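You operate a simulated robot arm through the tools that you are given. There is no shell and no other tool. Be economical: measure what you need, move in short steps, check, and stop when the job is done.

You run a simulated two-armed robot. Do the job below in one go: nothing can be reset, and whatever is moved stays where it is left.

Task
Pick up the purple cone from the top of the small table with one hand, pass it to the other hand and put it on the black bench. Take the white parcel from the black bench and leave it in the cardboard tray. Take the short cream case and leave it on the top of the small table. Fetch the short teal case and set it on top of the square green book. Take the beige parcel and put it on the brown wooden board. Stack the brass block labelled "border" from the work table on top of the brass block labelled "lines". Do these in any order. Set down upright: purple cone, short cream case, short teal case.

It is judged by the outcome, as a careful person would: the job done as asked, and still so three seconds after it is handed in. It fails if anything else is knocked over, pushed out of place, dropped, spilled or broken.

Robot
Two 6-joint arms with two-finger grippers on one trunk, on a base that drives. Base frame: it is fixed to the floor where the robot stands at the start and does not move with it; the origin is under the middle of the robot, x ahead of it, y to its left, z up; the surface under the hand at the start is at about z = 760. Units: mm, rad, N and s.
The left shoulder is at the start at [70, 148, 1369], the right one opposite. With the tool pointing down near the work surface each hand reaches from about 220 to 500 mm from the robot's upright axis, wherever it stands, measured 20 degrees to its own side. Places, roughly: beige parcel (15x7x6 cm) [2500, 2800, 800]; black bench [-800, 1200, 800]; brown wooden board (20x19x2 cm) [900, 6400, 800]; cardboard tray (32x24x5 cm) [2600, 2100, 800]; purple cone (7x7x12 cm) [500, 100, 800]; short cream case (10x8x9 cm) [2600, 1500, 800]; short teal case (10x8x9 cm) [2600, 1600, 800]; square green book (14x12x3 cm) [2500, 4300, 800]; top of the small table [600, 100, 800]; white parcel (8x15x5 cm) [-600, 800, 800]. Payload 2.69 kg a hand.
The tool frame of a hand sits at the grasp point between the pads (the TCP): z along the fingers, y along the line on which they close. The tips reach 20 mm beyond it. The gripper opens to 100 mm. The gripper's body begins 63 mm behind the TCP.
Orientation is that of the tool frame in the base frame, as a unit quaternion [w, x, y, z]. With the fingers straight down and closing along the base's y, the tool's x points along the base's -x, its y along +y and its z along -z.

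Tools
- The arms move only by the tool move_arm. It takes "left_deltas", "right_deltas" or both (then of equal length, played together; a hand with none holds still); each is a list of rows, each a list of 6 numbers: the shift along the tool's x, y, z in mm, then the turn, a rotation vector about the tool's x, y, z in rad. In form: [[x, y, z, wx, wy, wz], ...]. A call has 1 to 10 rows; each row shifts and turns the commanded pose from where the row before left it, along the tool's axes as they then stand. "left_fingers" and "right_fingers" are, for a hand that has rows, the opening in per cent of the stroke, from 0 (shut) to 100 (fully open), set as the call begins (left out, the last holds). Rows are played at 5 a second. More than 50 mm and 0.15 rad between two rows, or a gripper value outside its range, and nothing of the call is played. A pose out of reach is approached as far as the arm can. The call stops where the force on the tool passes 40 N (or 10 N more than at its start, if that is more) or the arm is blocked; 0.2 s more then pass. Each finger travels about 45 mm/s and halts on what it meets, pressing with about 34 N; the grip force reading is that of the motor and also rises with nothing between the fingers. The clock runs only during rows and for 0.2 s after the last one: add rows that do not move to give the fingers time. It gives the time, the measured TCP pose, the force on the tool (base axes), the opening and the grip force at its end, in the units of the frame above (readings bear some noise), with the torque about the TCP (base axes, N m) and any sound that the robot's microphone picked up.
- Cameras (640 x 400 px; columns grow to the right, rows downward): "scene" is now at [105.1, -28.5, 1559]; the picture's right is [-0.44, -0.90, 0.00], its down [-0.81, 0.39, -0.44] and it looks along [0.40, -0.19, -0.90] (base axes); focal length 267 px, centre (320, 200). "left" rides on the left gripper at [70, 19, -99] in its tool frame; the picture's right is [-0.26, 0.97, 0.00], its down [-0.75, -0.20, -0.63] and it looks along [-0.61, -0.16, 0.78] (tool axes); focal length 230 px, centre (320, 200). "right" rides on the right gripper at [70, -19, -99] in its tool frame; the picture's right is [0.26, 0.97, 0.00], its down [-0.75, 0.20, -0.63] and it looks along [-0.61, 0.16, 0.78] (tool axes); focal length 230 px, centre (320, 200). There is no depth. A picture from a camera that has moved, and an enlarged one, comes with that camera's place and axes in the base frame and with its lens.
- grab_frame(camera): a new picture of that camera. The clock stands still meanwhile.
- move_column(by): slides the trunk up (or, below 0, down) by that many mm; the arms and the scene camera ride with it, the base frame stays. It gives what a move gives, with no picture.
- drive_base(legs): drives the robot by 1 to 6 legs, each [ahead, turn to the left] in mm and rad, along the robot's own axes; the way and the turn of a leg run together, so that a leg with both is an arc; at most 1500 mm and 3.142 rad a leg. The arms and the cameras ride along, it lands a little off, and it stops where it bumps. It gives what a move gives.
- head_to(pan, tilt): turns the head with the scene camera to pan (to the left, within 1.501 rad either way) and tilt (down, from -0.506 to 1.204), counted from straight ahead of the robot. It gives what a move gives.
- enlarge(camera, box): a new picture of the part [left, top, right, bottom] of that camera's present view, enlarged. The clock stands still meanwhile.
- finish_job(): hands the job in; it is judged then, once.

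Work in short steps. Places have to be worked out from the pictures, the camera data and where the tool is seen: move nearer, look again, correct. Check each grasp and each placing, and mend what went wrong. You have 196 turns and 172 pictures in all, those below and enlarged ones among them. Open the grippers and draw the arms clear of the work before you hand the job in, unless the task says otherwise; then end with one line.

The tools are called after "Request:" as a command line: name --argument value ..., lists and objects as JSON in quotes. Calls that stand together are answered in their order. move_arm: Moves the arms, as the interface text tells. Its arguments: {"type":"object","properties":{"left_deltas":{"type":"array","items":{"type":"array","items":{"type":"number"}}},"left_fingers":{"type":"number"},"right_deltas":{"type":"array","items":{"type":"array","items":{"type":"number"}}},"right_fingers":{"type":"number"}},"required":[]} The other tools are called the same way: move_column (by) slides the trunk up or down; drive_base (legs) drives the base; head_to (pan, tilt) turns the head that bears the scene camera; grab_frame (camera) takes a picture; enlarge (camera, box) takes an enlarged picture of a part of a camera's view; finish_job () hands the job in.

At the start:

```text
clock: 0.0
left_ee_pos: [532.8, 137.0, 1041.1]
left_orientation: [0.0, 0.0, 1.0, -0.001]
left_wrist_force: [0.4, -0.4, 0.7]
left_ft_torque: [0.01, -0.03, -0.06]
left_opening: 99.9
left_finger_force: 0.1
right_ee_pos: [486.8, -202.9, 1010.7]
right_orientation: [0.0, 0.001, 1.0, 0.0]
right_wrist_force: [-0.1, 0.2, -0.5]
right_ft_torque: [-0.02, -0.01, 0.03]
right_opening: 99.9
right_finger_force: 0.0
trunk travel left (down, up): [-927.0, 13.0]
robot x, y, heading: [-0.1, -2.0, 0.006]
head pan, tilt: [-0.454, 1.114]
```

scene: 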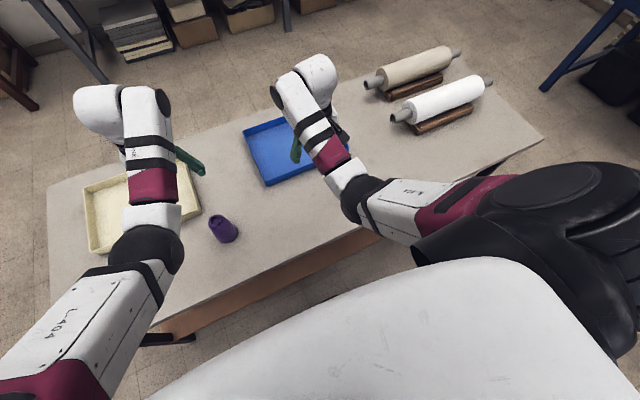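
right: 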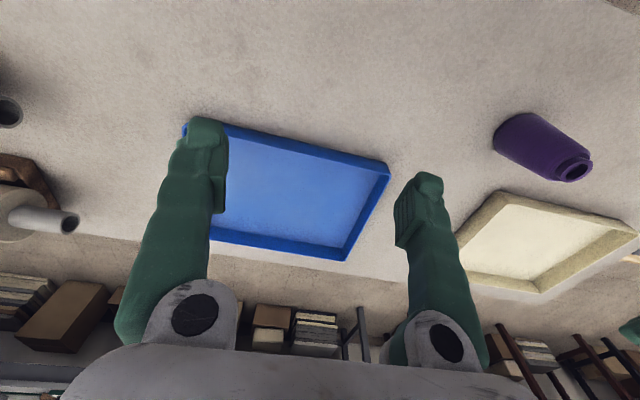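
left: 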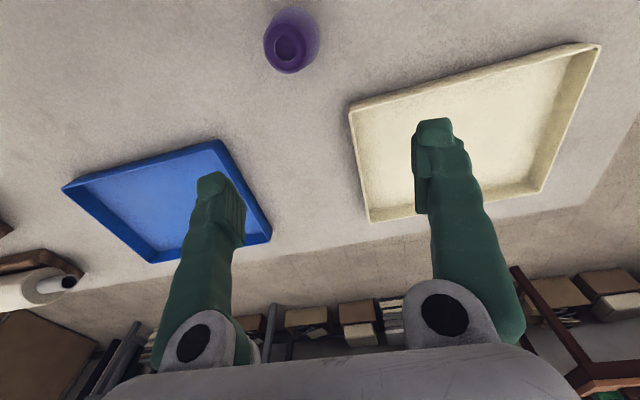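

The cone is at about (476, 116), judging from both the scene and left views. I move the left hand above it, turned about its axis, and look around the room.

Request:
move_arm --left_deltas '[[29, -10, 50, 0, 0, 0], [28, -10, 40, 0, 0, 0], [0, 0, 0, 0, 0, 0.15], [0, 0, 0, 0, 0, 0.15], [0, 0, 0, 0, 0, 0.15], [0, 0, 0, 0, 0, 0.15], [0, 0, 0, 0, 0, 0.15], [0, 0, 0, 0, 0, 0.15], [0, 0, 0, 0, 0, 0.15], [0, 0, 0, 0, 0, 0.15]]' --left_fingers 100

Request:
grab_frame --camera "left"

Request:
head_to --pan 1.2 --tilt 0.35

Request:
grab_frame --camera "scene"

Request:
head_to --pan 0.2 --tilt 0.5

Request:
grab_frame --camera "scene"

```text
refused: row 1 steps farther than a row can; nothing moved
```

```text
168 pictures are left
camera left: at [462.9, 154.1, 1140.9], right [0.26, 0.97, 0.0], down [0.75, -0.2, 0.63], along [0.61, -0.16, -0.78], focal length 230 px, centre (320, 200)
```

left: 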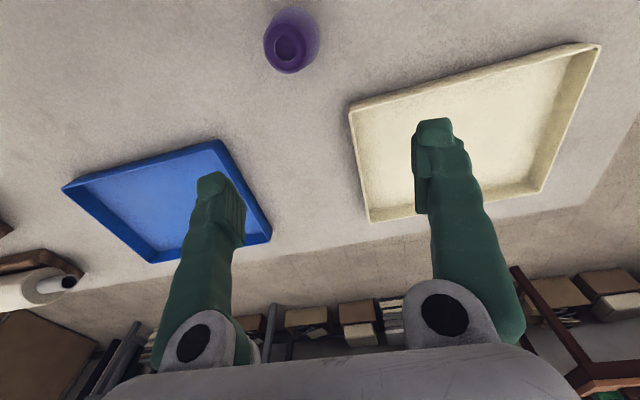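

```text
clock: 1.7
left_ee_pos: [532.0, 135.0, 1041.1]
left_orientation: [0.0, 0.0, 1.0, 0.0]
left_wrist_force: [-0.5, -0.6, 0.4]
left_ft_torque: [0.01, 0.01, -0.03]
left_opening: 99.7
left_finger_force: 0.1
right_ee_pos: [487.2, -202.7, 1011.2]
right_orientation: [0.0, 0.0, 1.0, 0.0]
right_wrist_force: [-0.7, 0.8, 0.3]
right_ft_torque: [-0.01, 0.02, -0.01]
right_opening: 100.0
right_finger_force: 0.1
trunk travel left (down, up): [-927.0, 13.0]
robot x, y, heading: [-3.1, -0.3, 0.001]
head pan, tilt: [1.201, 0.351]
```

```text
167 pictures are left
camera scene: at [83.0, 85.4, 1621.3], right [0.93, -0.36, 0.0], down [-0.12, -0.32, -0.94], along [0.34, 0.88, -0.34], focal length 267 px, centre (320, 200)
```

scene: 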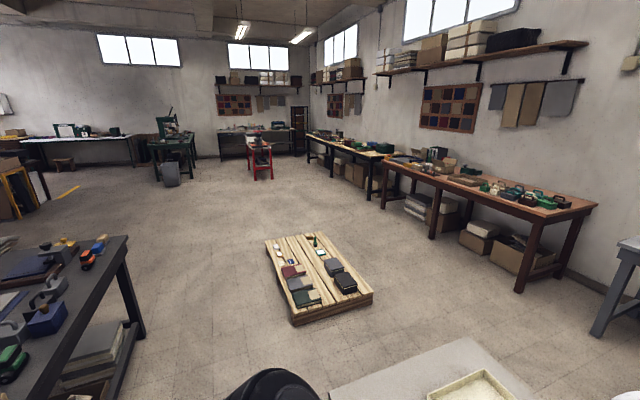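

```text
clock: 3.0
left_ee_pos: [533.1, 135.6, 1042.2]
left_orientation: [0.0, -0.001, 1.0, 0.0]
left_wrist_force: [0.2, 0.6, 0.9]
left_ft_torque: [0.0, -0.01, -0.03]
left_opening: 100.4
left_finger_force: 0.0
right_ee_pos: [486.9, -202.8, 1011.5]
right_orientation: [-0.001, 0.0, 1.0, 0.0]
right_wrist_force: [-0.1, 0.9, -0.6]
right_ft_torque: [0.0, -0.02, 0.0]
right_opening: 100.2
right_finger_force: 0.1
trunk travel left (down, up): [-927.0, 13.0]
robot x, y, heading: [-2.7, -3.0, -0.002]
head pan, tilt: [0.201, 0.499]
```

```text
166 pictures are left
camera scene: at [138.4, 16.9, 1607.6], right [0.2, -0.98, 0.0], down [-0.47, -0.1, -0.88], along [0.86, 0.18, -0.48], focal length 267 px, centre (320, 200)
```

scene: 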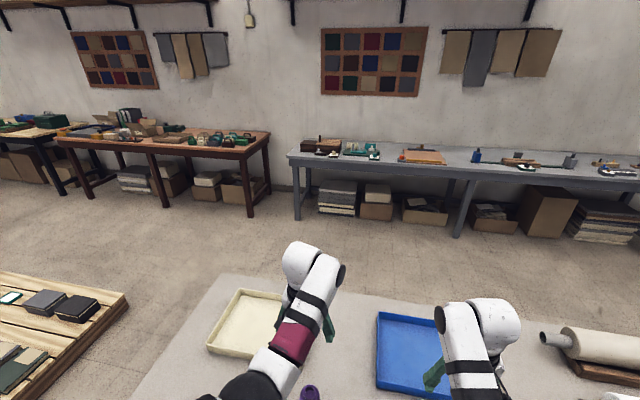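

The 50 mm limit is on the combined vector length, so I re-send with smaller steps and look from the left hand afterwards.

Request:
move_arm --left_deltas '[[29, -10, 30, 0, 0, 0.15], [0, 0, 30, 0, 0, -0.15], [28, -10, 30, 0, 0, 0], [0, 0, 0, 0, 0, 0.15], [0, 0, 0, 0, 0, 0.15], [0, 0, 0, 0, 0, 0.15], [0, 0, 0, 0, 0, 0.15], [0, 0, 0, 0, 0, 0.15], [0, 0, 0, 0, 0, 0.15], [0, 0, 0, 0, 0, 0.15]]' --left_fingers 100

Request:
move_arm --left_deltas '[[0, 0, 0, 0, 0, 0.15], [0, 0, 0, 0, 0, 0.15], [0, 0, 0, 0, 0, 0.15], [0, 0, 0, 0, 0, 0.07]]'

Request:
grab_frame --camera "left"

Request:
head_to --pan 0.2 --tilt 1.1

Request:
grab_frame --camera "scene"

```text
clock: 5.2
left_ee_pos: [476.8, 118.4, 952.1]
left_orientation: [-0.001, 0.5, 0.866, 0.002]
left_wrist_force: [0.6, -0.4, 0.1]
left_ft_torque: [-0.01, -0.02, -0.01]
left_opening: 100.3
left_finger_force: 0.1
right_ee_pos: [486.2, -203.0, 1010.8]
right_orientation: [-0.001, 0.0, 1.0, -0.001]
right_wrist_force: [0.1, 0.7, 0.7]
right_ft_torque: [-0.02, 0.0, 0.01]
right_opening: 100.0
right_finger_force: 0.1
trunk travel left (down, up): [-927.0, 13.0]
robot x, y, heading: [-0.2, -0.5, -0.002]
head pan, tilt: [0.201, 0.499]
```

```text
clock: 6.2
left_ee_pos: [476.2, 119.2, 950.4]
left_orientation: [-0.002, 0.705, 0.709, 0.003]
left_wrist_force: [-0.3, 0.5, 0.7]
left_ft_torque: [0.02, -0.02, 0.0]
left_opening: 99.9
left_finger_force: 0.1
right_ee_pos: [486.1, -202.6, 1011.1]
right_orientation: [0.0, 0.0, 1.0, 0.0]
right_wrist_force: [0.2, -0.5, 0.6]
right_ft_torque: [-0.01, -0.01, 0.02]
right_opening: 100.0
right_finger_force: 0.0
trunk travel left (down, up): [-927.0, 13.0]
robot x, y, heading: [2.1, -4.3, 0.004]
head pan, tilt: [0.201, 0.499]
```

```text
165 pictures are left
camera left: at [494.6, 188.4, 1051.5], right [0.97, -0.25, 0.0], down [-0.2, -0.76, 0.62], along [-0.16, -0.6, -0.78], focal length 230 px, centre (320, 200)
```

left: 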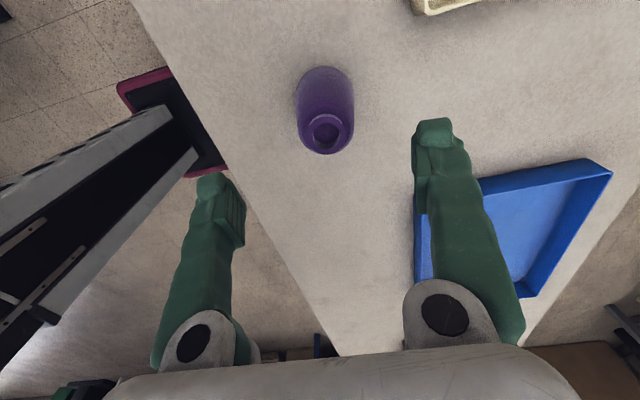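

```text
clock: 7.2
left_ee_pos: [476.2, 119.3, 950.3]
left_orientation: [-0.002, 0.704, 0.71, 0.004]
left_wrist_force: [0.1, -0.5, 0.5]
left_ft_torque: [0.06, 0.01, -0.01]
left_opening: 99.9
left_finger_force: 0.2
right_ee_pos: [486.1, -203.1, 1011.4]
right_orientation: [0.001, 0.0, 1.0, 0.0]
right_wrist_force: [-0.2, 0.2, 0.2]
right_ft_torque: [0.0, 0.03, 0.0]
right_opening: 99.9
right_finger_force: 0.1
trunk travel left (down, up): [-927.0, 13.0]
robot x, y, heading: [2.7, -1.8, 0.002]
head pan, tilt: [0.201, 1.1]
```

```text
164 pictures are left
camera scene: at [111.1, 11.2, 1560.0], right [0.2, -0.98, 0.0], down [-0.87, -0.18, -0.45], along [0.45, 0.09, -0.89], focal length 267 px, centre (320, 200)
```

scene: 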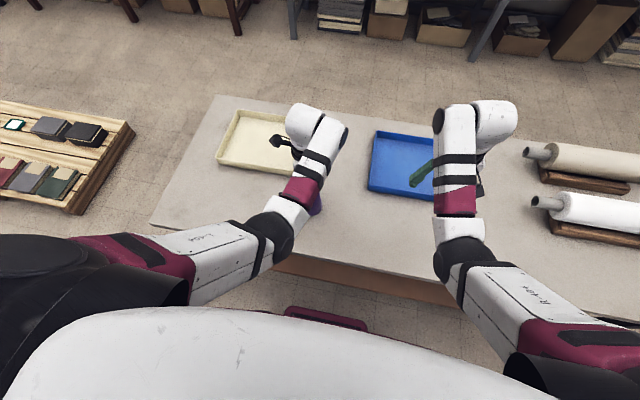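

The cone's top ring is at about (481, 120), 5 mm off in x. I descend to grip its upper part and close.

Request:
move_arm --left_deltas '[[1, 5, 30, 0, 0, 0], [0, 0, 30, 0, 0, 0], [0, 0, 30, 0, 0, 0]]'

Request:
grab_frame --camera "left"

Request:
move_arm --left_deltas '[[0, 0, 0, 0, 0, 0], [0, 0, 0, 0, 0, 0], [0, 0, 0, 0, 0, 0], [0, 0, 0, 0, 0, 0], [0, 0, 0, 0, 0, 0], [0, 0, 0, 0, 0, 0]]' --left_fingers 0

Request:
grab_frame --camera "left"

```text
clock: 8.0
left_ee_pos: [479.8, 115.9, 861.1]
left_orientation: [0.0, 0.707, 0.708, -0.001]
left_wrist_force: [0.3, -0.3, -0.7]
left_ft_torque: [-0.01, 0.04, 0.01]
left_opening: 100.0
left_finger_force: 0.1
right_ee_pos: [486.8, -203.5, 1011.0]
right_orientation: [0.0, 0.0, 1.0, -0.001]
right_wrist_force: [0.4, -0.3, 1.0]
right_ft_torque: [-0.04, -0.02, 0.02]
right_opening: 100.2
right_finger_force: 0.1
trunk travel left (down, up): [-927.0, 13.0]
robot x, y, heading: [-1.7, 1.1, 0.003]
head pan, tilt: [0.201, 1.1]
```

```text
163 pictures are left
camera left: at [498.3, 186.3, 960.3], right [0.97, -0.26, 0.0], down [-0.2, -0.75, 0.63], along [-0.16, -0.61, -0.78], focal length 230 px, centre (320, 200)
```

left: 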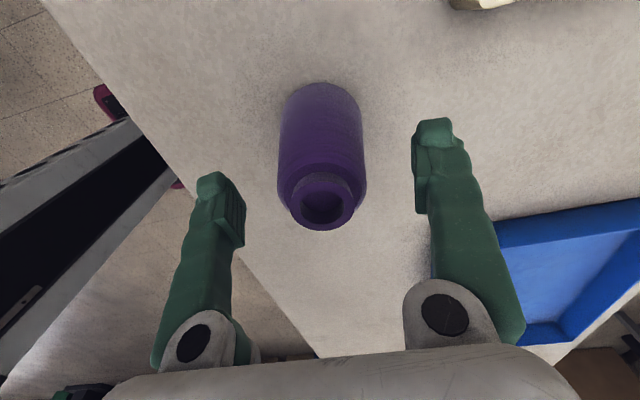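

```text
clock: 9.4
left_ee_pos: [479.9, 116.0, 860.7]
left_orientation: [0.0, 0.707, 0.708, 0.0]
left_wrist_force: [-0.2, -0.3, -0.1]
left_ft_torque: [-0.01, 0.02, 0.04]
left_opening: 48.2
left_finger_force: 33.9
right_ee_pos: [487.2, -203.9, 1011.9]
right_orientation: [0.001, -0.001, 1.0, 0.0]
right_wrist_force: [-0.4, 0.1, 0.2]
right_ft_torque: [-0.04, -0.01, -0.02]
right_opening: 100.2
right_finger_force: 0.0
trunk travel left (down, up): [-927.0, 13.0]
robot x, y, heading: [1.4, -2.0, -0.002]
head pan, tilt: [0.201, 1.1]
```

```text
162 pictures are left
camera left: at [498.1, 186.7, 960.8], right [0.97, -0.26, 0.0], down [-0.2, -0.75, 0.63], along [-0.16, -0.61, -0.78], focal length 230 px, centre (320, 200)
```

left: 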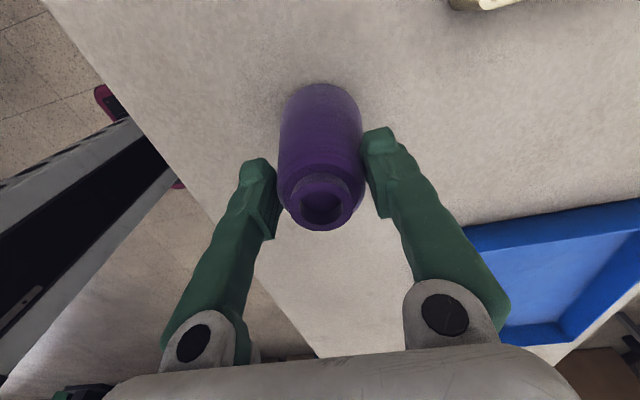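

Grip is firm at 48 mm on the cone's upper part. I lift it toward the middle and turn the right hand for a side-on handover.

Request:
move_arm --left_deltas '[[0, 0, -25, 0, 0, 0], [0, 0, -25, 0, 0, 0], [0, 0, -25, 0, 0, 0], [0, 0, -25, 0, 0, 0], [-15, 0, -25, 0, 0, 0], [-15, 0, -25, 0, 0, 0], [-15, 0, 0, 0, 0, 0], [-15, 0, 0, 0, 0, 0], [-15, 0, 0, 0, 0, 0], [-10, 0, 0, 0, 0, 0]]' --right_deltas '[[0, -5, 0, 0, 0, -0.15], [0, -5, 0, 0, 0, -0.15], [0, -5, 0, 0, 0, -0.15], [0, -5, 0, 0, 0, -0.15], [0, 0, 0, 0, 0, -0.15], [0, 0, 0, 0, 0, -0.15], [0, 0, 0, 0, 0, -0.15], [0, 0, 0, 0, 0, -0.15], [0, 0, 0, 0, 0, -0.15], [0, 0, 0, 0, 0, -0.15]]'

Request:
move_arm --right_deltas '[[0, 0, 0, 0, 0, -0.071], [0, 0, 0, 0, -0.131, 0], [0, 0, 0, 0, -0.131, 0], [0, 0, 0, 0, -0.131, 0], [0, 0, 0, 0, -0.131, 0], [0, 0, 0, 0, -0.131, 0], [0, 0, 0, 0, -0.131, 0], [0, 0, 0, 0, 0, 0]]'

Request:
grab_frame --camera "scene"

Request:
grab_frame --camera "right"

```text
clock: 11.8
left_ee_pos: [504.4, 101.6, 1005.6]
left_orientation: [-0.026, 0.676, 0.736, 0.042]
left_wrist_force: [0.0, 0.3, -1.1]
left_ft_torque: [-0.01, 0.0, 0.01]
left_opening: 48.3
left_finger_force: 34.3
right_ee_pos: [492.2, -221.9, 1011.9]
right_orientation: [-0.001, -0.682, 0.731, 0.0]
right_wrist_force: [-0.8, -0.3, -0.2]
right_ft_torque: [0.03, -0.04, 0.0]
right_opening: 100.2
right_finger_force: 0.1
trunk travel left (down, up): [-927.0, 13.0]
robot x, y, heading: [3.8, 0.9, 0.002]
head pan, tilt: [0.201, 1.1]
stopped in row 10 (left hand): the arm was blocked; the commanded pose is now the measured one
```

```text
clock: 13.6
left_ee_pos: [502.8, 102.0, 1005.5]
left_orientation: [-0.026, 0.676, 0.735, 0.042]
left_wrist_force: [0.3, -0.5, -1.1]
left_ft_torque: [-0.02, -0.02, 0.0]
left_opening: 48.2
left_finger_force: 34.3
right_ee_pos: [492.7, -220.8, 1011.9]
right_orientation: [-0.27, 0.654, -0.653, -0.271]
right_wrist_force: [0.6, 0.1, 0.5]
right_ft_torque: [-0.01, -0.01, 0.02]
right_opening: 99.9
right_finger_force: 0.1
trunk travel left (down, up): [-927.0, 13.0]
robot x, y, heading: [0.8, -0.1, -0.002]
head pan, tilt: [0.201, 1.1]
```

```text
161 pictures are left
camera scene: at [111.3, 11.5, 1559.9], right [0.2, -0.98, 0.0], down [-0.87, -0.18, -0.45], along [0.44, 0.09, -0.89], focal length 267 px, centre (320, 200)
```

scene: 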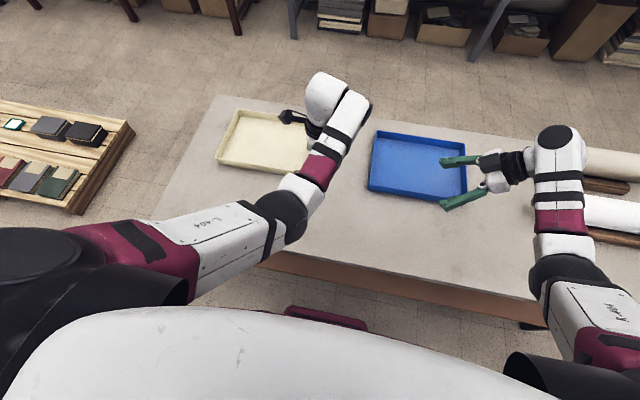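

```text
160 pictures are left
camera right: at [510.3, -341.9, 1032.7], right [-0.97, -0.18, -0.18], down [-0.2, 0.08, 0.98], along [-0.16, 0.98, -0.12], focal length 230 px, centre (320, 200)
```

right: 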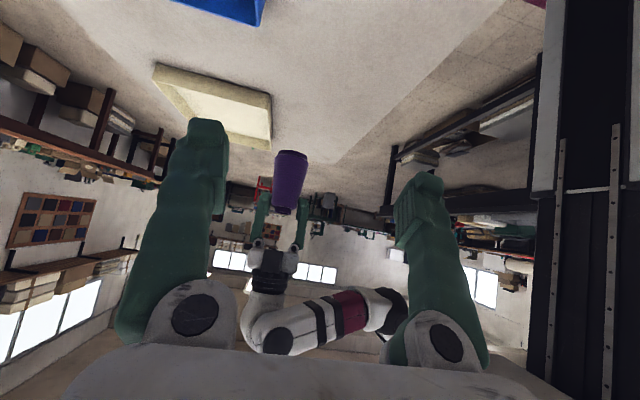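

The left arm hit a limit at y≈100 and the cone tipped about 6°. I straighten it there and bring the right hand across to it, stopping well short.

Request:
move_arm --left_deltas '[[15, -13, 0, 0.027, -0.095, 0.087], [0, 0, 0, 0, 0, 0]]'

Request:
move_arm --right_deltas '[[-18.4, 0.6, 38.2, 0, 0, 0], [-18.4, 0.6, 38.2, 0, 0, 0], [-18.4, 0.6, 38.2, 0, 0, 0], [-18.4, 0.6, 38.2, 0, 0, 0], [0, 0, 0, 0, 0, 0]]'

Request:
grab_frame --camera "right"

Request:
grab_frame --camera "scene"

```text
clock: 14.2
left_ee_pos: [487.1, 111.6, 1007.3]
left_orientation: [-0.001, 0.709, 0.705, -0.005]
left_wrist_force: [-0.3, 0.9, -1.2]
left_ft_torque: [0.02, 0.02, -0.02]
left_opening: 47.9
left_finger_force: 33.9
right_ee_pos: [491.2, -220.9, 1012.5]
right_orientation: [-0.27, 0.654, -0.653, -0.27]
right_wrist_force: [-1.6, -0.7, 0.0]
right_ft_torque: [0.01, -0.02, -0.04]
right_opening: 100.0
right_finger_force: 0.0
trunk travel left (down, up): [-927.0, 13.0]
robot x, y, heading: [0.7, -2.6, 0.0]
head pan, tilt: [0.201, 1.1]
```

```text
clock: 15.4
left_ee_pos: [488.2, 111.9, 1007.8]
left_orientation: [-0.002, 0.709, 0.705, -0.003]
left_wrist_force: [0.2, 0.9, -0.6]
left_ft_torque: [0.0, -0.03, 0.01]
left_opening: 47.8
left_finger_force: 34.3
right_ee_pos: [488.9, -62.0, 956.0]
right_orientation: [-0.271, 0.654, -0.652, -0.272]
right_wrist_force: [0.3, -0.3, 0.3]
right_ft_torque: [-0.01, -0.01, 0.0]
right_opening: 99.9
right_finger_force: 0.2
trunk travel left (down, up): [-927.0, 13.0]
robot x, y, heading: [-0.1, -3.2, -0.002]
head pan, tilt: [0.201, 1.1]
```

```text
159 pictures are left
camera right: at [508.4, -182.2, 977.0], right [-0.97, -0.18, -0.18], down [-0.2, 0.08, 0.98], along [-0.17, 0.98, -0.12], focal length 230 px, centre (320, 200)
```

right: 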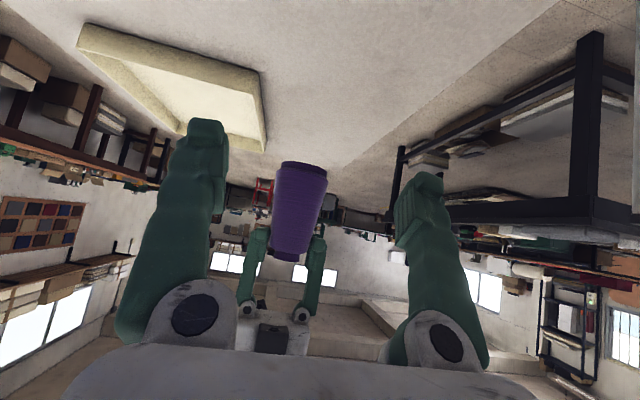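

```text
158 pictures are left
camera scene: at [111.2, 11.4, 1559.9], right [0.2, -0.98, 0.0], down [-0.87, -0.18, -0.45], along [0.44, 0.09, -0.89], focal length 267 px, centre (320, 200)
```

scene: 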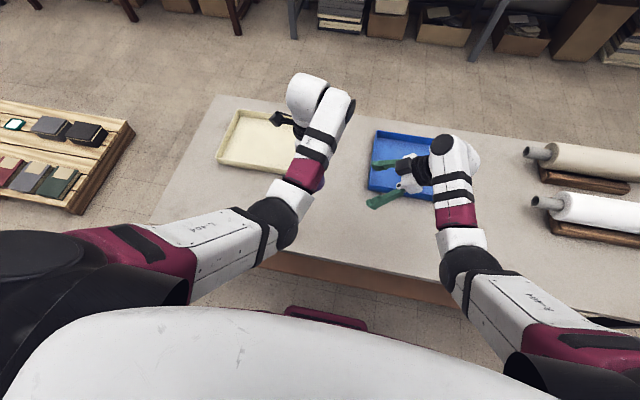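

The cone hangs upright with its base at z≈907, and the right hand is lined up with it. I advance most of the way and check clearance.

Request:
move_arm --right_deltas '[[-23.2, 0.2, 26.8, 0, 0, 0], [-23.2, 0.2, 26.8, 0, 0, 0], [-23.2, 0.2, 26.8, 0, 0, 0]]'

Request:
grab_frame --camera "right"

Request:
grab_frame --camera "scene"

```text
clock: 16.2
left_ee_pos: [487.5, 112.8, 1008.3]
left_orientation: [-0.002, 0.709, 0.705, -0.004]
left_wrist_force: [0.4, -0.1, -1.5]
left_ft_torque: [0.03, 0.0, -0.01]
left_opening: 48.0
left_finger_force: 34.0
right_ee_pos: [486.9, 45.4, 948.1]
right_orientation: [-0.27, 0.654, -0.652, -0.271]
right_wrist_force: [0.8, -0.1, 0.0]
right_ft_torque: [0.01, 0.01, -0.01]
right_opening: 100.0
right_finger_force: 0.0
trunk travel left (down, up): [-927.0, 13.0]
robot x, y, heading: [2.3, 1.5, -0.005]
head pan, tilt: [0.201, 1.1]
```

```text
157 pictures are left
camera right: at [506.3, -75.0, 968.8], right [-0.97, -0.18, -0.18], down [-0.2, 0.09, 0.98], along [-0.16, 0.98, -0.12], focal length 230 px, centre (320, 200)
```

right: 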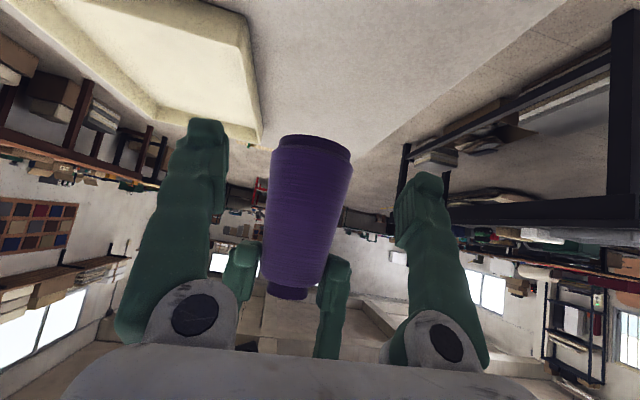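

```text
156 pictures are left
camera scene: at [111.3, 12.1, 1559.9], right [0.2, -0.98, 0.0], down [-0.87, -0.18, -0.45], along [0.44, 0.09, -0.89], focal length 267 px, centre (320, 200)
```

scene: 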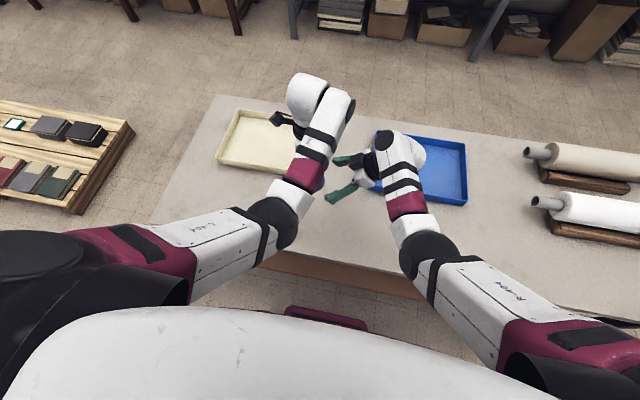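

Clearance looks fine, with about 70 mm left to go. I advance the rest and close the right hand on the lower cone.

Request:
move_arm --right_deltas '[[-15.3, 0, 17.7, 0, 0, 0], [-15.3, 0, 17.7, 0, 0, 0], [-15.3, 0, 17.7, 0, 0, 0]]'

Request:
move_arm --right_deltas '[[0, 0, 0, 0, 0, 0], [0, 0, 0, 0, 0, 0], [0, 0, 0, 0, 0, 0], [0, 0, 0, 0, 0, 0], [0, 0, 0, 0, 0, 0], [0, 0, 0, 0, 0, 0]]' --right_fingers 0

Request:
grab_frame --camera "right"

Request:
grab_frame --camera "left"

```text
clock: 17.0
left_ee_pos: [488.1, 111.6, 1006.9]
left_orientation: [-0.002, 0.709, 0.705, -0.003]
left_wrist_force: [-0.1, 0.6, -1.0]
left_ft_torque: [0.0, 0.01, 0.03]
left_opening: 48.1
left_finger_force: 34.4
right_ee_pos: [492.7, 100.1, 939.6]
right_orientation: [0.267, -0.65, 0.661, 0.262]
right_wrist_force: [-0.4, 0.5, -0.7]
right_ft_torque: [0.01, 0.01, -0.01]
right_opening: 99.9
right_finger_force: 0.1
trunk travel left (down, up): [-927.0, 13.0]
robot x, y, heading: [-1.2, 0.5, 0.005]
head pan, tilt: [0.201, 1.1]
```

```text
clock: 18.4
left_ee_pos: [490.1, 111.4, 1008.3]
left_orientation: [0.002, 0.709, 0.705, -0.002]
left_wrist_force: [19.7, 2.9, 12.2]
left_ft_torque: [0.24, -0.9, -0.05]
left_opening: 47.9
left_finger_force: 34.1
right_ee_pos: [492.9, 100.6, 940.5]
right_orientation: [0.266, -0.653, 0.658, 0.264]
right_wrist_force: [-20.1, -2.4, -11.7]
right_ft_torque: [-0.26, -0.55, 0.28]
right_opening: 62.1
right_finger_force: 34.2
trunk travel left (down, up): [-927.0, 13.0]
robot x, y, heading: [1.9, -1.1, -0.003]
head pan, tilt: [0.201, 1.1]
```

```text
155 pictures are left
camera right: at [509.3, -18.9, 962.7], right [-0.97, -0.18, -0.18], down [-0.2, 0.1, 0.97], along [-0.15, 0.98, -0.14], focal length 230 px, centre (320, 200)
```

right: 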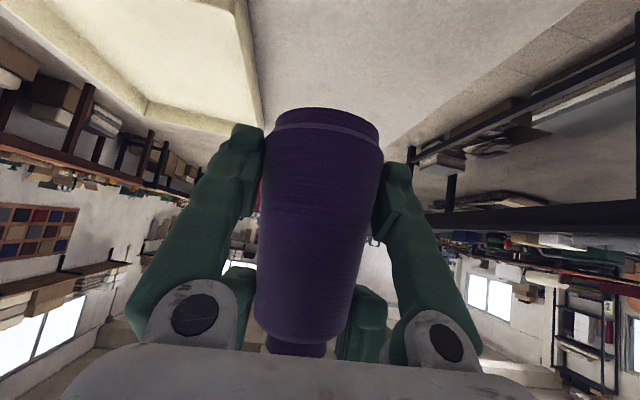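

```text
154 pictures are left
camera left: at [508.6, 182.0, 1108.2], right [0.96, -0.26, 0.0], down [-0.2, -0.75, 0.63], along [-0.17, -0.61, -0.78], focal length 230 px, centre (320, 200)
```

left: 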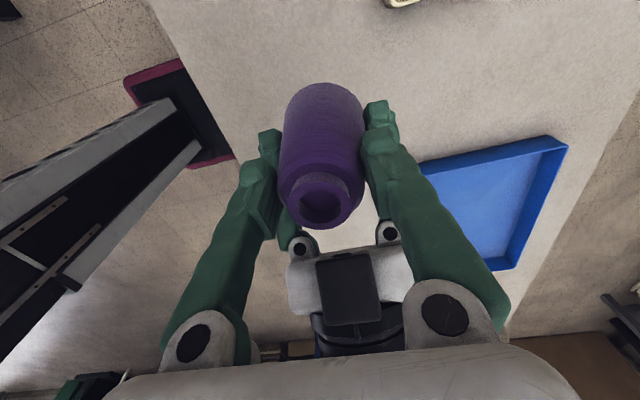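

The right hand holds the lower cone at 62 mm opening. I release the left and raise it clear.

Request:
move_arm --left_deltas '[[0, 0, 0, 0, 0, 0], [0, 0, 0, 0, 0, 0], [0, 0, 0, 0, 0, 0], [0, 0, 0, 0, 0, 0], [0, 0, -25, 0, 0, 0], [0, 0, -25, 0, 0, 0], [0, 0, -25, 0, 0, 0]]' --left_fingers 100

Request:
grab_frame --camera "right"

Request:
grab_frame --camera "left"

```text
clock: 20.0
left_ee_pos: [511.3, 102.7, 1050.9]
left_orientation: [-0.001, 0.709, 0.705, -0.003]
left_wrist_force: [-0.7, 0.9, -0.5]
left_ft_torque: [0.02, 0.0, 0.04]
left_opening: 99.9
left_finger_force: 0.0
left hand out of reach, approached as far as the arm can: row 6, 7
right_ee_pos: [494.5, 101.4, 939.9]
right_orientation: [0.269, -0.652, 0.659, 0.263]
right_wrist_force: [0.3, -0.4, 0.3]
right_ft_torque: [0.02, 0.01, 0.01]
right_opening: 61.9
right_finger_force: 34.3
trunk travel left (down, up): [-927.0, 13.0]
robot x, y, heading: [2.4, -1.0, 0.002]
head pan, tilt: [0.201, 1.1]
```

```text
153 pictures are left
camera right: at [511.0, -19.1, 963.2], right [-0.97, -0.17, -0.18], down [-0.2, 0.1, 0.97], along [-0.15, 0.98, -0.13], focal length 230 px, centre (320, 200)
```

right: 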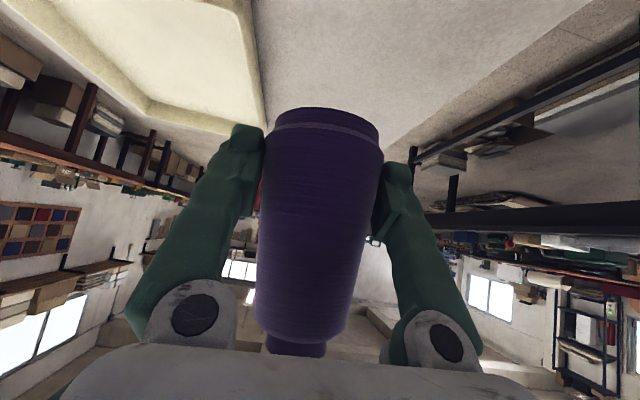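

```text
152 pictures are left
camera left: at [530.7, 172.1, 1149.9], right [0.96, -0.26, -0.01], down [-0.2, -0.75, 0.63], along [-0.17, -0.61, -0.77], focal length 230 px, centre (320, 200)
```

left: 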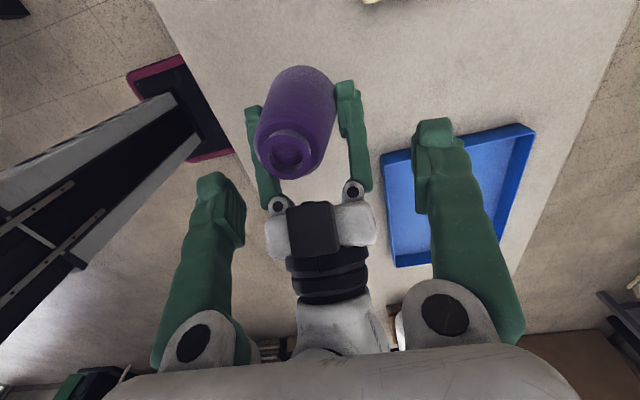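

The pass worked and the right hand alone holds the cone upright. I move both hands apart to travel poses.

Request:
move_arm --left_deltas '[[30, 0, 0, 0, 0, 0], [30, 0, 0, 0, 0, 0], [30, 0, 0, 0, 0, 0], [0, 0, 0, 0, 0, -0.15], [0, 0, 0, 0, 0, -0.15], [0, 0, 0, 0, 0, -0.15], [0, 0, 0, 0, 0, -0.15], [0, 0, 0, 0, 0, -0.15], [0, 0, 0, 0, 0, -0.15], [0, 0, 0, 0, 0, -0.15]]' --right_deltas '[[15.6, 0, -26.8, 0, 0, 0], [15.6, 0, -26.8, 0, 0, 0], [15.6, 0, -26.8, 0, 0, 0], [15.6, 0, -26.8, 0, 0, 0], [15.6, 10, -26.8, 0, 0, 0], [0, 20, 0, 0, 0, 0], [0, 20, 0, 0, 0, 0], [0, 20, 0, 0, 0, 0], [0, 0, 0, 0, 0, 0], [0, 0, 0, 0, 0, 0]]'

Request:
move_arm --left_deltas '[[30, 0, 0, 0, 0, -0.15], [30, 0, 0, 0, 0, -0.15], [30, 0, 0, 0, 0, -0.071], [0, 0, 0, 0, 0, 0]]'

Request:
grab_frame --camera "right"

Request:
head_to --pan 1.5 --tilt 0.7

Request:
grab_frame --camera "scene"

```text
clock: 22.2
left_ee_pos: [522.5, 190.6, 1042.7]
left_orientation: [-0.003, 0.26, 0.966, -0.002]
left_wrist_force: [0.2, -0.6, 0.3]
left_ft_torque: [0.03, -0.04, -0.02]
left_opening: 100.0
left_finger_force: 0.0
left hand out of reach, approached as far as the arm can: row 1, 2, 7
right_ee_pos: [418.4, -36.2, 985.2]
right_orientation: [-0.27, 0.654, -0.653, -0.271]
right_wrist_force: [0.4, -0.2, -1.1]
right_ft_torque: [-0.01, -0.02, 0.0]
right_opening: 62.1
right_finger_force: 33.7
trunk travel left (down, up): [-927.0, 13.0]
robot x, y, heading: [3.3, -1.5, 0.0]
head pan, tilt: [0.201, 1.1]
```

```text
clock: 23.2
left_ee_pos: [470.4, 223.2, 999.3]
left_orientation: [-0.003, 0.076, 0.997, -0.002]
left_wrist_force: [0.4, 0.8, 0.0]
left_ft_torque: [-0.01, 0.0, 0.0]
left_opening: 100.2
left_finger_force: 0.2
left hand out of reach, approached as far as the arm can: row 1, 2, 3
right_ee_pos: [419.3, -33.7, 985.5]
right_orientation: [-0.271, 0.653, -0.653, -0.271]
right_wrist_force: [0.6, 0.2, -0.2]
right_ft_torque: [-0.03, 0.01, 0.0]
right_opening: 62.0
right_finger_force: 34.2
trunk travel left (down, up): [-927.0, 13.0]
robot x, y, heading: [2.5, -0.1, 0.003]
head pan, tilt: [0.201, 1.1]
```

```text
151 pictures are left
camera right: at [437.4, -156.0, 1005.7], right [-0.97, -0.18, -0.18], down [-0.2, 0.08, 0.98], along [-0.16, 0.98, -0.12], focal length 230 px, centre (320, 200)
```

right: 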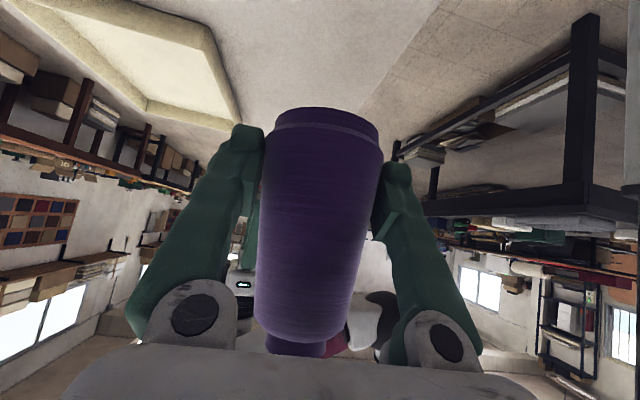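

```text
clock: 24.6
left_ee_pos: [469.3, 223.0, 1000.1]
left_orientation: [-0.003, 0.078, 0.997, -0.001]
left_wrist_force: [-0.3, 1.2, -0.2]
left_ft_torque: [-0.03, 0.03, 0.01]
left_opening: 100.2
left_finger_force: 0.1
right_ee_pos: [417.9, -35.5, 984.9]
right_orientation: [-0.27, 0.654, -0.652, -0.271]
right_wrist_force: [-0.1, 0.2, -0.9]
right_ft_torque: [-0.04, -0.01, 0.01]
right_opening: 61.9
right_finger_force: 33.9
trunk travel left (down, up): [-927.0, 13.0]
robot x, y, heading: [4.0, 5.9, 0.005]
head pan, tilt: [1.499, 0.7]
```

```text
150 pictures are left
camera scene: at [55.5, 83.5, 1589.9], right [1.0, -0.07, 0.0], down [-0.05, -0.64, -0.76], along [0.05, 0.76, -0.64], focal length 267 px, centre (320, 200)
```

scene: 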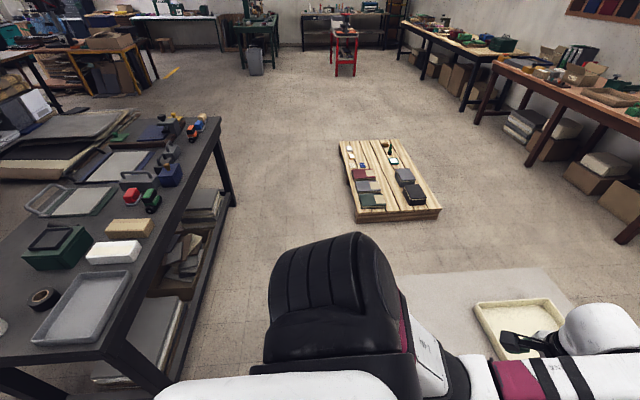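

The cone is stable in the right hand. I drive to face the black bench, stopping a bit short of it, and look.

Request:
drive_base --legs '[[-100, 0], [0, 1.571], [930, 0], [0, 1.571]]'

Request:
head_to --pan 0.0 --tilt 0.9

Request:
grab_frame --camera "scene"

```text
clock: 37.8
left_ee_pos: [-578.0, 681.1, 998.6]
left_orientation: [-0.002, 0.997, -0.074, 0.003]
left_wrist_force: [0.8, 0.2, 0.4]
left_ft_torque: [-0.01, -0.01, -0.01]
left_opening: 99.8
left_finger_force: 0.0
right_ee_pos: [-529.7, 939.5, 984.9]
right_orientation: [0.273, 0.65, 0.656, -0.269]
right_wrist_force: [-0.3, -0.5, -0.1]
right_ft_torque: [0.0, -0.02, -0.01]
right_opening: 61.9
right_finger_force: 34.1
trunk travel left (down, up): [-927.0, 13.0]
robot x, y, heading: [-112.6, 906.9, -3.135]
head pan, tilt: [1.499, 0.7]
```

```text
clock: 39.4
left_ee_pos: [-578.2, 681.7, 999.3]
left_orientation: [-0.001, 0.997, -0.074, 0.002]
left_wrist_force: [-0.1, -0.2, -0.8]
left_ft_torque: [-0.04, -0.03, -0.05]
left_opening: 100.0
left_finger_force: 0.0
right_ee_pos: [-530.4, 940.1, 985.2]
right_orientation: [0.271, 0.651, 0.656, -0.27]
right_wrist_force: [0.2, -0.2, -0.3]
right_ft_torque: [0.0, 0.0, 0.01]
right_opening: 61.5
right_finger_force: 34.2
trunk travel left (down, up): [-927.0, 13.0]
robot x, y, heading: [-110.8, 908.3, -3.135]
head pan, tilt: [0.0, 0.901]
```

```text
149 pictures are left
camera scene: at [-237.8, 905.5, 1573.7], right [-0.01, 1.0, 0.0], down [0.78, 0.01, -0.62], along [-0.62, -0.01, -0.78], focal length 267 px, centre (320, 200)
```

scene: 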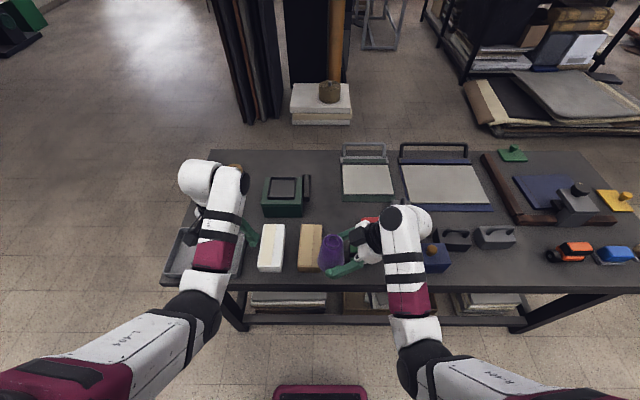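

The white parcel is at about (-660, 737) with its long side along x. I drive 130 mm closer and put the left hand above it.

Request:
drive_base --legs '[[130, 0]]'

Request:
move_arm --left_deltas '[[0, 0, 0, 0, 0, -0.15], [24, -28, 20, 0, 0, 0], [24, -28, 20, 0, 0, 0], [0, 0, 20, 0, 0, 0], [0, 0, 0, 0, 0, 0]]'

Request:
grab_frame --camera "left"

Request:
grab_frame --camera "scene"

```text
clock: 40.7
left_ee_pos: [-697.2, 681.5, 1004.5]
left_orientation: [-0.002, 0.997, -0.074, -0.002]
left_wrist_force: [1.2, -0.6, -0.1]
left_ft_torque: [0.01, 0.04, -0.01]
left_opening: 100.1
left_finger_force: 0.0
right_ee_pos: [-649.1, 938.7, 989.9]
right_orientation: [0.269, 0.648, 0.658, -0.272]
right_wrist_force: [1.3, -1.0, -0.8]
right_ft_torque: [0.01, 0.02, -0.02]
right_opening: 61.9
right_finger_force: 33.7
trunk travel left (down, up): [-927.0, 13.0]
robot x, y, heading: [-240.5, 904.8, -3.139]
head pan, tilt: [0.0, 0.901]
```

```text
clock: 41.9
left_ee_pos: [-665.5, 722.2, 945.2]
left_orientation: [0.014, 1.0, 0.003, -0.007]
left_wrist_force: [1.2, 0.1, 0.3]
left_ft_torque: [0.04, -0.03, 0.02]
left_opening: 100.1
left_finger_force: 0.2
right_ee_pos: [-657.1, 938.8, 986.2]
right_orientation: [0.271, 0.65, 0.656, -0.27]
right_wrist_force: [-0.5, -0.9, -1.8]
right_ft_torque: [0.03, 0.04, -0.01]
right_opening: 62.1
right_finger_force: 33.7
trunk travel left (down, up): [-927.0, 13.0]
robot x, y, heading: [-243.7, 905.6, -3.135]
head pan, tilt: [0.0, 0.901]
```

```text
148 pictures are left
camera left: at [-593.8, 707.7, 1044.8], right [-0.25, -0.97, 0.03], down [-0.74, 0.21, 0.63], along [-0.62, 0.14, -0.77], focal length 230 px, centre (320, 200)
```

left: 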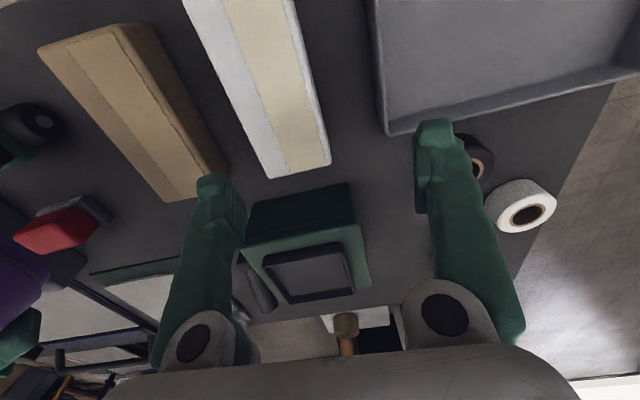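

```text
147 pictures are left
camera scene: at [-366.5, 904.4, 1573.8], right [-0.01, 1.0, 0.0], down [0.78, 0.01, -0.62], along [-0.62, 0.0, -0.78], focal length 267 px, centre (320, 200)
```

scene: 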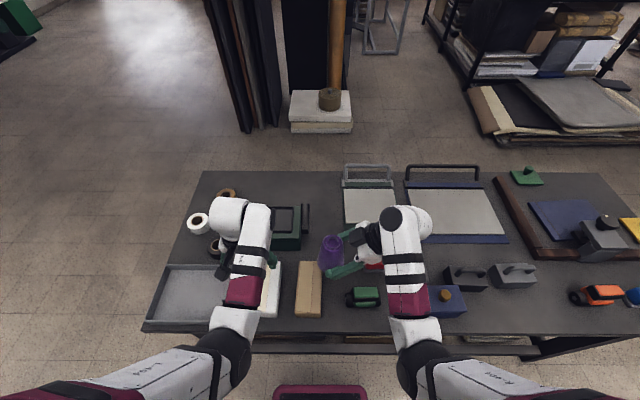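

The scene and left views disagree by about 20 mm on the parcel's y, which suggests a height error. I straighten the hand, shift it over and look again from lower.

Request:
move_arm --left_deltas '[[10, -30, 20, 0.028, 0.014, 0], [0, 0, 25, 0, 0, 0], [0, 0, 0, 0, 0, 0]]'

Request:
grab_frame --camera "left"

```text
clock: 42.9
left_ee_pos: [-658.0, 720.6, 896.7]
left_orientation: [0.028, 1.0, 0.012, 0.002]
left_wrist_force: [0.9, -0.3, -0.1]
left_ft_torque: [0.01, -0.02, -0.01]
left_opening: 100.2
left_finger_force: 0.1
right_ee_pos: [-658.0, 939.9, 983.9]
right_orientation: [0.271, 0.651, 0.656, -0.269]
right_wrist_force: [0.3, 1.5, -0.3]
right_ft_torque: [0.03, -0.01, -0.05]
right_opening: 61.9
right_finger_force: 34.0
trunk travel left (down, up): [-927.0, 13.0]
robot x, y, heading: [-245.4, 908.5, -3.133]
head pan, tilt: [0.0, 0.901]
stopped in row 3 (left hand): the arm was blocked; the commanded pose is now the measured one
```

```text
146 pictures are left
camera left: at [-588.1, 709.0, 997.1], right [-0.23, -0.97, 0.05], down [-0.76, 0.22, 0.62], along [-0.61, 0.11, -0.79], focal length 230 px, centre (320, 200)
```

left: 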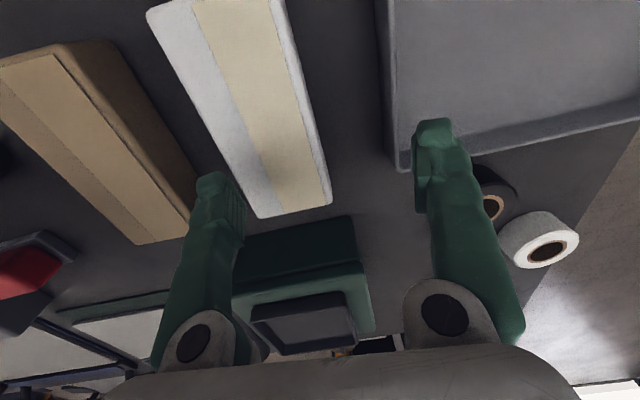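

The left arm was blocked without any force on the tool. I look at the arm from the scene camera and try a small correction back toward upright.

Request:
move_arm --left_deltas '[[0, 0, -15, 0.02, 0, 0], [0, 0, 0, 0.02, 0, 0], [0, 0, 0, 0, 0, 0]]'

Request:
head_to --pan 0.4 --tilt 1.2

Request:
grab_frame --camera "scene"

```text
clock: 43.7
left_ee_pos: [-657.8, 723.5, 911.0]
left_orientation: [0.004, 1.0, 0.011, 0.002]
left_wrist_force: [-0.1, 0.6, -0.1]
left_ft_torque: [0.0, 0.02, -0.02]
left_opening: 100.0
left_finger_force: 0.1
right_ee_pos: [-657.3, 938.7, 985.8]
right_orientation: [0.271, 0.651, 0.656, -0.27]
right_wrist_force: [0.0, 0.9, -0.4]
right_ft_torque: [0.03, -0.01, 0.01]
right_opening: 61.7
right_finger_force: 34.2
trunk travel left (down, up): [-927.0, 13.0]
robot x, y, heading: [-245.3, 907.6, -3.135]
head pan, tilt: [0.0, 0.901]
```

```text
clock: 44.5
left_ee_pos: [-659.1, 723.4, 911.3]
left_orientation: [0.006, 1.0, 0.011, 0.001]
left_wrist_force: [0.4, -0.1, 0.2]
left_ft_torque: [-0.01, 0.01, 0.01]
left_opening: 100.0
left_finger_force: 0.0
right_ee_pos: [-657.3, 939.8, 985.9]
right_orientation: [0.272, 0.65, 0.656, -0.269]
right_wrist_force: [0.1, 1.3, -1.5]
right_ft_torque: [-0.02, 0.01, -0.03]
right_opening: 61.8
right_finger_force: 34.0
trunk travel left (down, up): [-927.0, 13.0]
robot x, y, heading: [-235.6, 905.1, -3.141]
head pan, tilt: [0.4, 1.201]
```

```text
145 pictures are left
camera scene: at [-343.2, 883.3, 1554.0], right [-0.4, 0.92, 0.0], down [0.86, 0.37, -0.36], along [-0.33, -0.14, -0.93], focal length 267 px, centre (320, 200)
```

scene: 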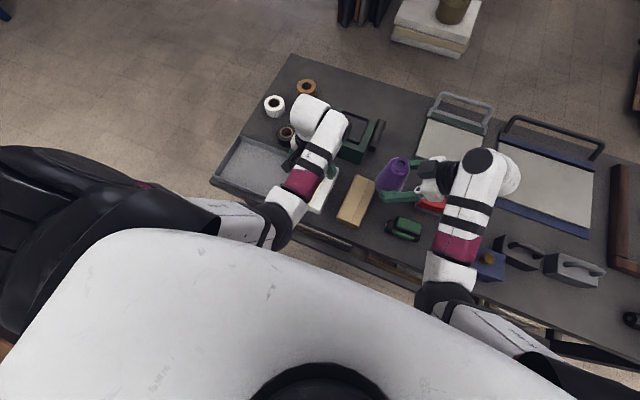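

The hand is upright again. I step it toward +y in small moves to see whether it follows.

Request:
move_arm --left_deltas '[[0, -12, 0, 0, 0, -0.02], [0, -12, 0, 0, 0, 0], [0, 0, 0, 0, 0, 0]]'

Request:
grab_frame --camera "left"

```text
clock: 45.5
left_ee_pos: [-658.4, 717.0, 909.8]
left_orientation: [0.031, 0.999, 0.03, 0.001]
left_wrist_force: [0.6, -0.2, 0.6]
left_ft_torque: [-0.02, 0.04, -0.01]
left_opening: 100.2
left_finger_force: 0.1
right_ee_pos: [-657.5, 938.7, 985.0]
right_orientation: [0.273, 0.65, 0.656, -0.269]
right_wrist_force: [0.9, 0.3, -1.3]
right_ft_torque: [0.01, -0.01, 0.01]
right_opening: 61.8
right_finger_force: 33.9
trunk travel left (down, up): [-927.0, 13.0]
robot x, y, heading: [-240.9, 906.6, -3.133]
head pan, tilt: [0.4, 1.201]
stopped in row 3 (left hand): the arm was blocked; the commanded pose is now the measured one
```

```text
144 pictures are left
camera left: at [-588.0, 709.2, 1010.2], right [-0.2, -0.98, 0.06], down [-0.76, 0.19, 0.62], along [-0.61, 0.08, -0.79], focal length 230 px, centre (320, 200)
```

left: 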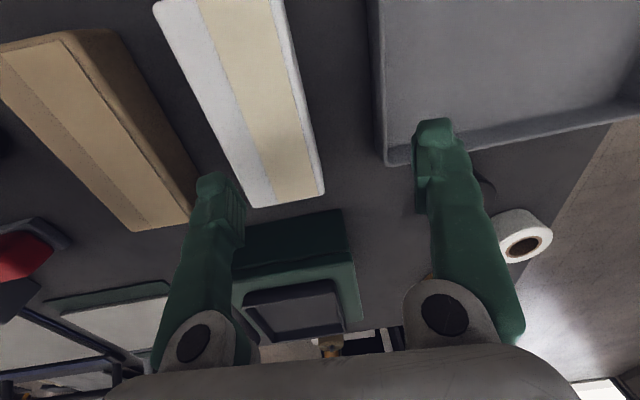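

The left wrist runs into a joint limit when close in, so I back up 60 mm to work farther out, then straighten and try again.

Request:
drive_base --legs '[[-60, 0]]'

Request:
move_arm --left_deltas '[[-30, 0, 0, 0.062, 0, 0.06], [-30, 0, 0, 0, 0, 0], [0, -10, 0, 0, 0, 0], [0, -10, 0, 0, 0, 0], [0, -10, 0, 0, 0, 0], [0, 0, 0, 0, 0, 0]]'

Request:
grab_frame --camera "left"

```text
clock: 46.5
left_ee_pos: [-605.7, 717.1, 905.3]
left_orientation: [0.031, 0.999, 0.03, 0.006]
left_wrist_force: [-0.6, 0.4, 0.0]
left_ft_torque: [-0.04, -0.09, 0.02]
left_opening: 99.8
left_finger_force: 0.1
right_ee_pos: [-606.6, 939.7, 980.8]
right_orientation: [0.274, 0.651, 0.656, -0.267]
right_wrist_force: [-0.8, 0.4, -1.4]
right_ft_torque: [-0.03, -0.03, 0.07]
right_opening: 61.8
right_finger_force: 34.0
trunk travel left (down, up): [-927.0, 13.0]
robot x, y, heading: [-178.5, 911.9, -3.134]
head pan, tilt: [0.4, 1.201]
```

```text
clock: 47.9
left_ee_pos: [-660.8, 745.8, 909.3]
left_orientation: [0.0, 1.0, 0.0, 0.001]
left_wrist_force: [0.7, 0.0, 0.4]
left_ft_torque: [0.0, 0.01, 0.0]
left_opening: 100.0
left_finger_force: 0.0
right_ee_pos: [-599.4, 939.1, 984.6]
right_orientation: [0.272, 0.651, 0.656, -0.27]
right_wrist_force: [-0.4, -0.1, -1.1]
right_ft_torque: [0.0, -0.03, -0.03]
right_opening: 61.8
right_finger_force: 33.3
trunk travel left (down, up): [-927.0, 13.0]
robot x, y, heading: [-180.0, 908.0, -3.135]
head pan, tilt: [0.4, 1.201]
```

```text
143 pictures are left
camera left: at [-590.0, 728.8, 1008.9], right [-0.26, -0.97, 0.0], down [-0.75, 0.2, 0.63], along [-0.61, 0.16, -0.78], focal length 230 px, centre (320, 200)
```

left: 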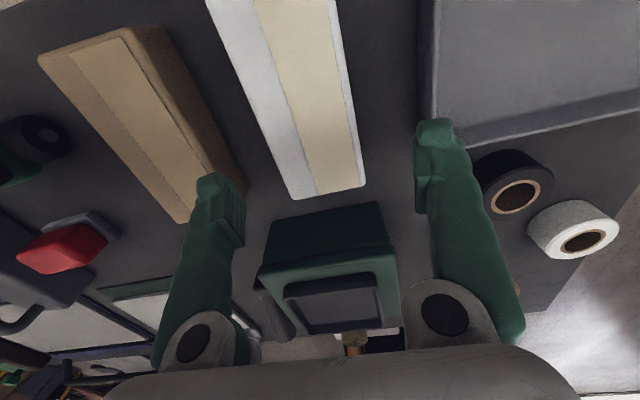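

The hand now follows. The parcel is centred at about (-661, 760) with its top at z≈807. I centre on it and descend.

Request:
move_arm --left_deltas '[[0, -14, 20, 0, 0, 0], [0, 0, 30, 0, 0, 0], [0, 0, 30, 0, 0, 0], [0, 0, 0, 0, 0, 0]]'

Request:
grab_frame --camera "left"

```text
clock: 48.9
left_ee_pos: [-659.9, 759.2, 830.6]
left_orientation: [0.0, 1.0, 0.002, 0.002]
left_wrist_force: [-0.3, -0.6, 0.4]
left_ft_torque: [-0.02, 0.03, 0.0]
left_opening: 99.9
left_finger_force: 0.1
right_ee_pos: [-599.4, 939.8, 985.0]
right_orientation: [0.272, 0.651, 0.656, -0.27]
right_wrist_force: [0.1, -1.1, -1.0]
right_ft_torque: [-0.01, 0.02, 0.0]
right_opening: 61.5
right_finger_force: 34.5
trunk travel left (down, up): [-927.0, 13.0]
robot x, y, heading: [-183.0, 907.4, -3.134]
head pan, tilt: [0.4, 1.201]
```

```text
142 pictures are left
camera left: at [-589.4, 742.1, 929.7], right [-0.26, -0.97, 0.0], down [-0.75, 0.2, 0.63], along [-0.61, 0.16, -0.78], focal length 230 px, centre (320, 200)
```

left: 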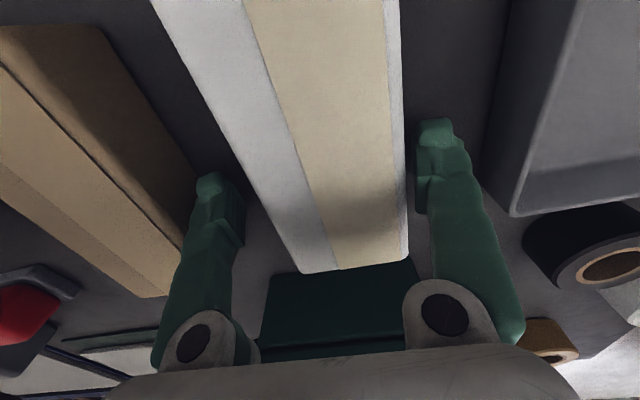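

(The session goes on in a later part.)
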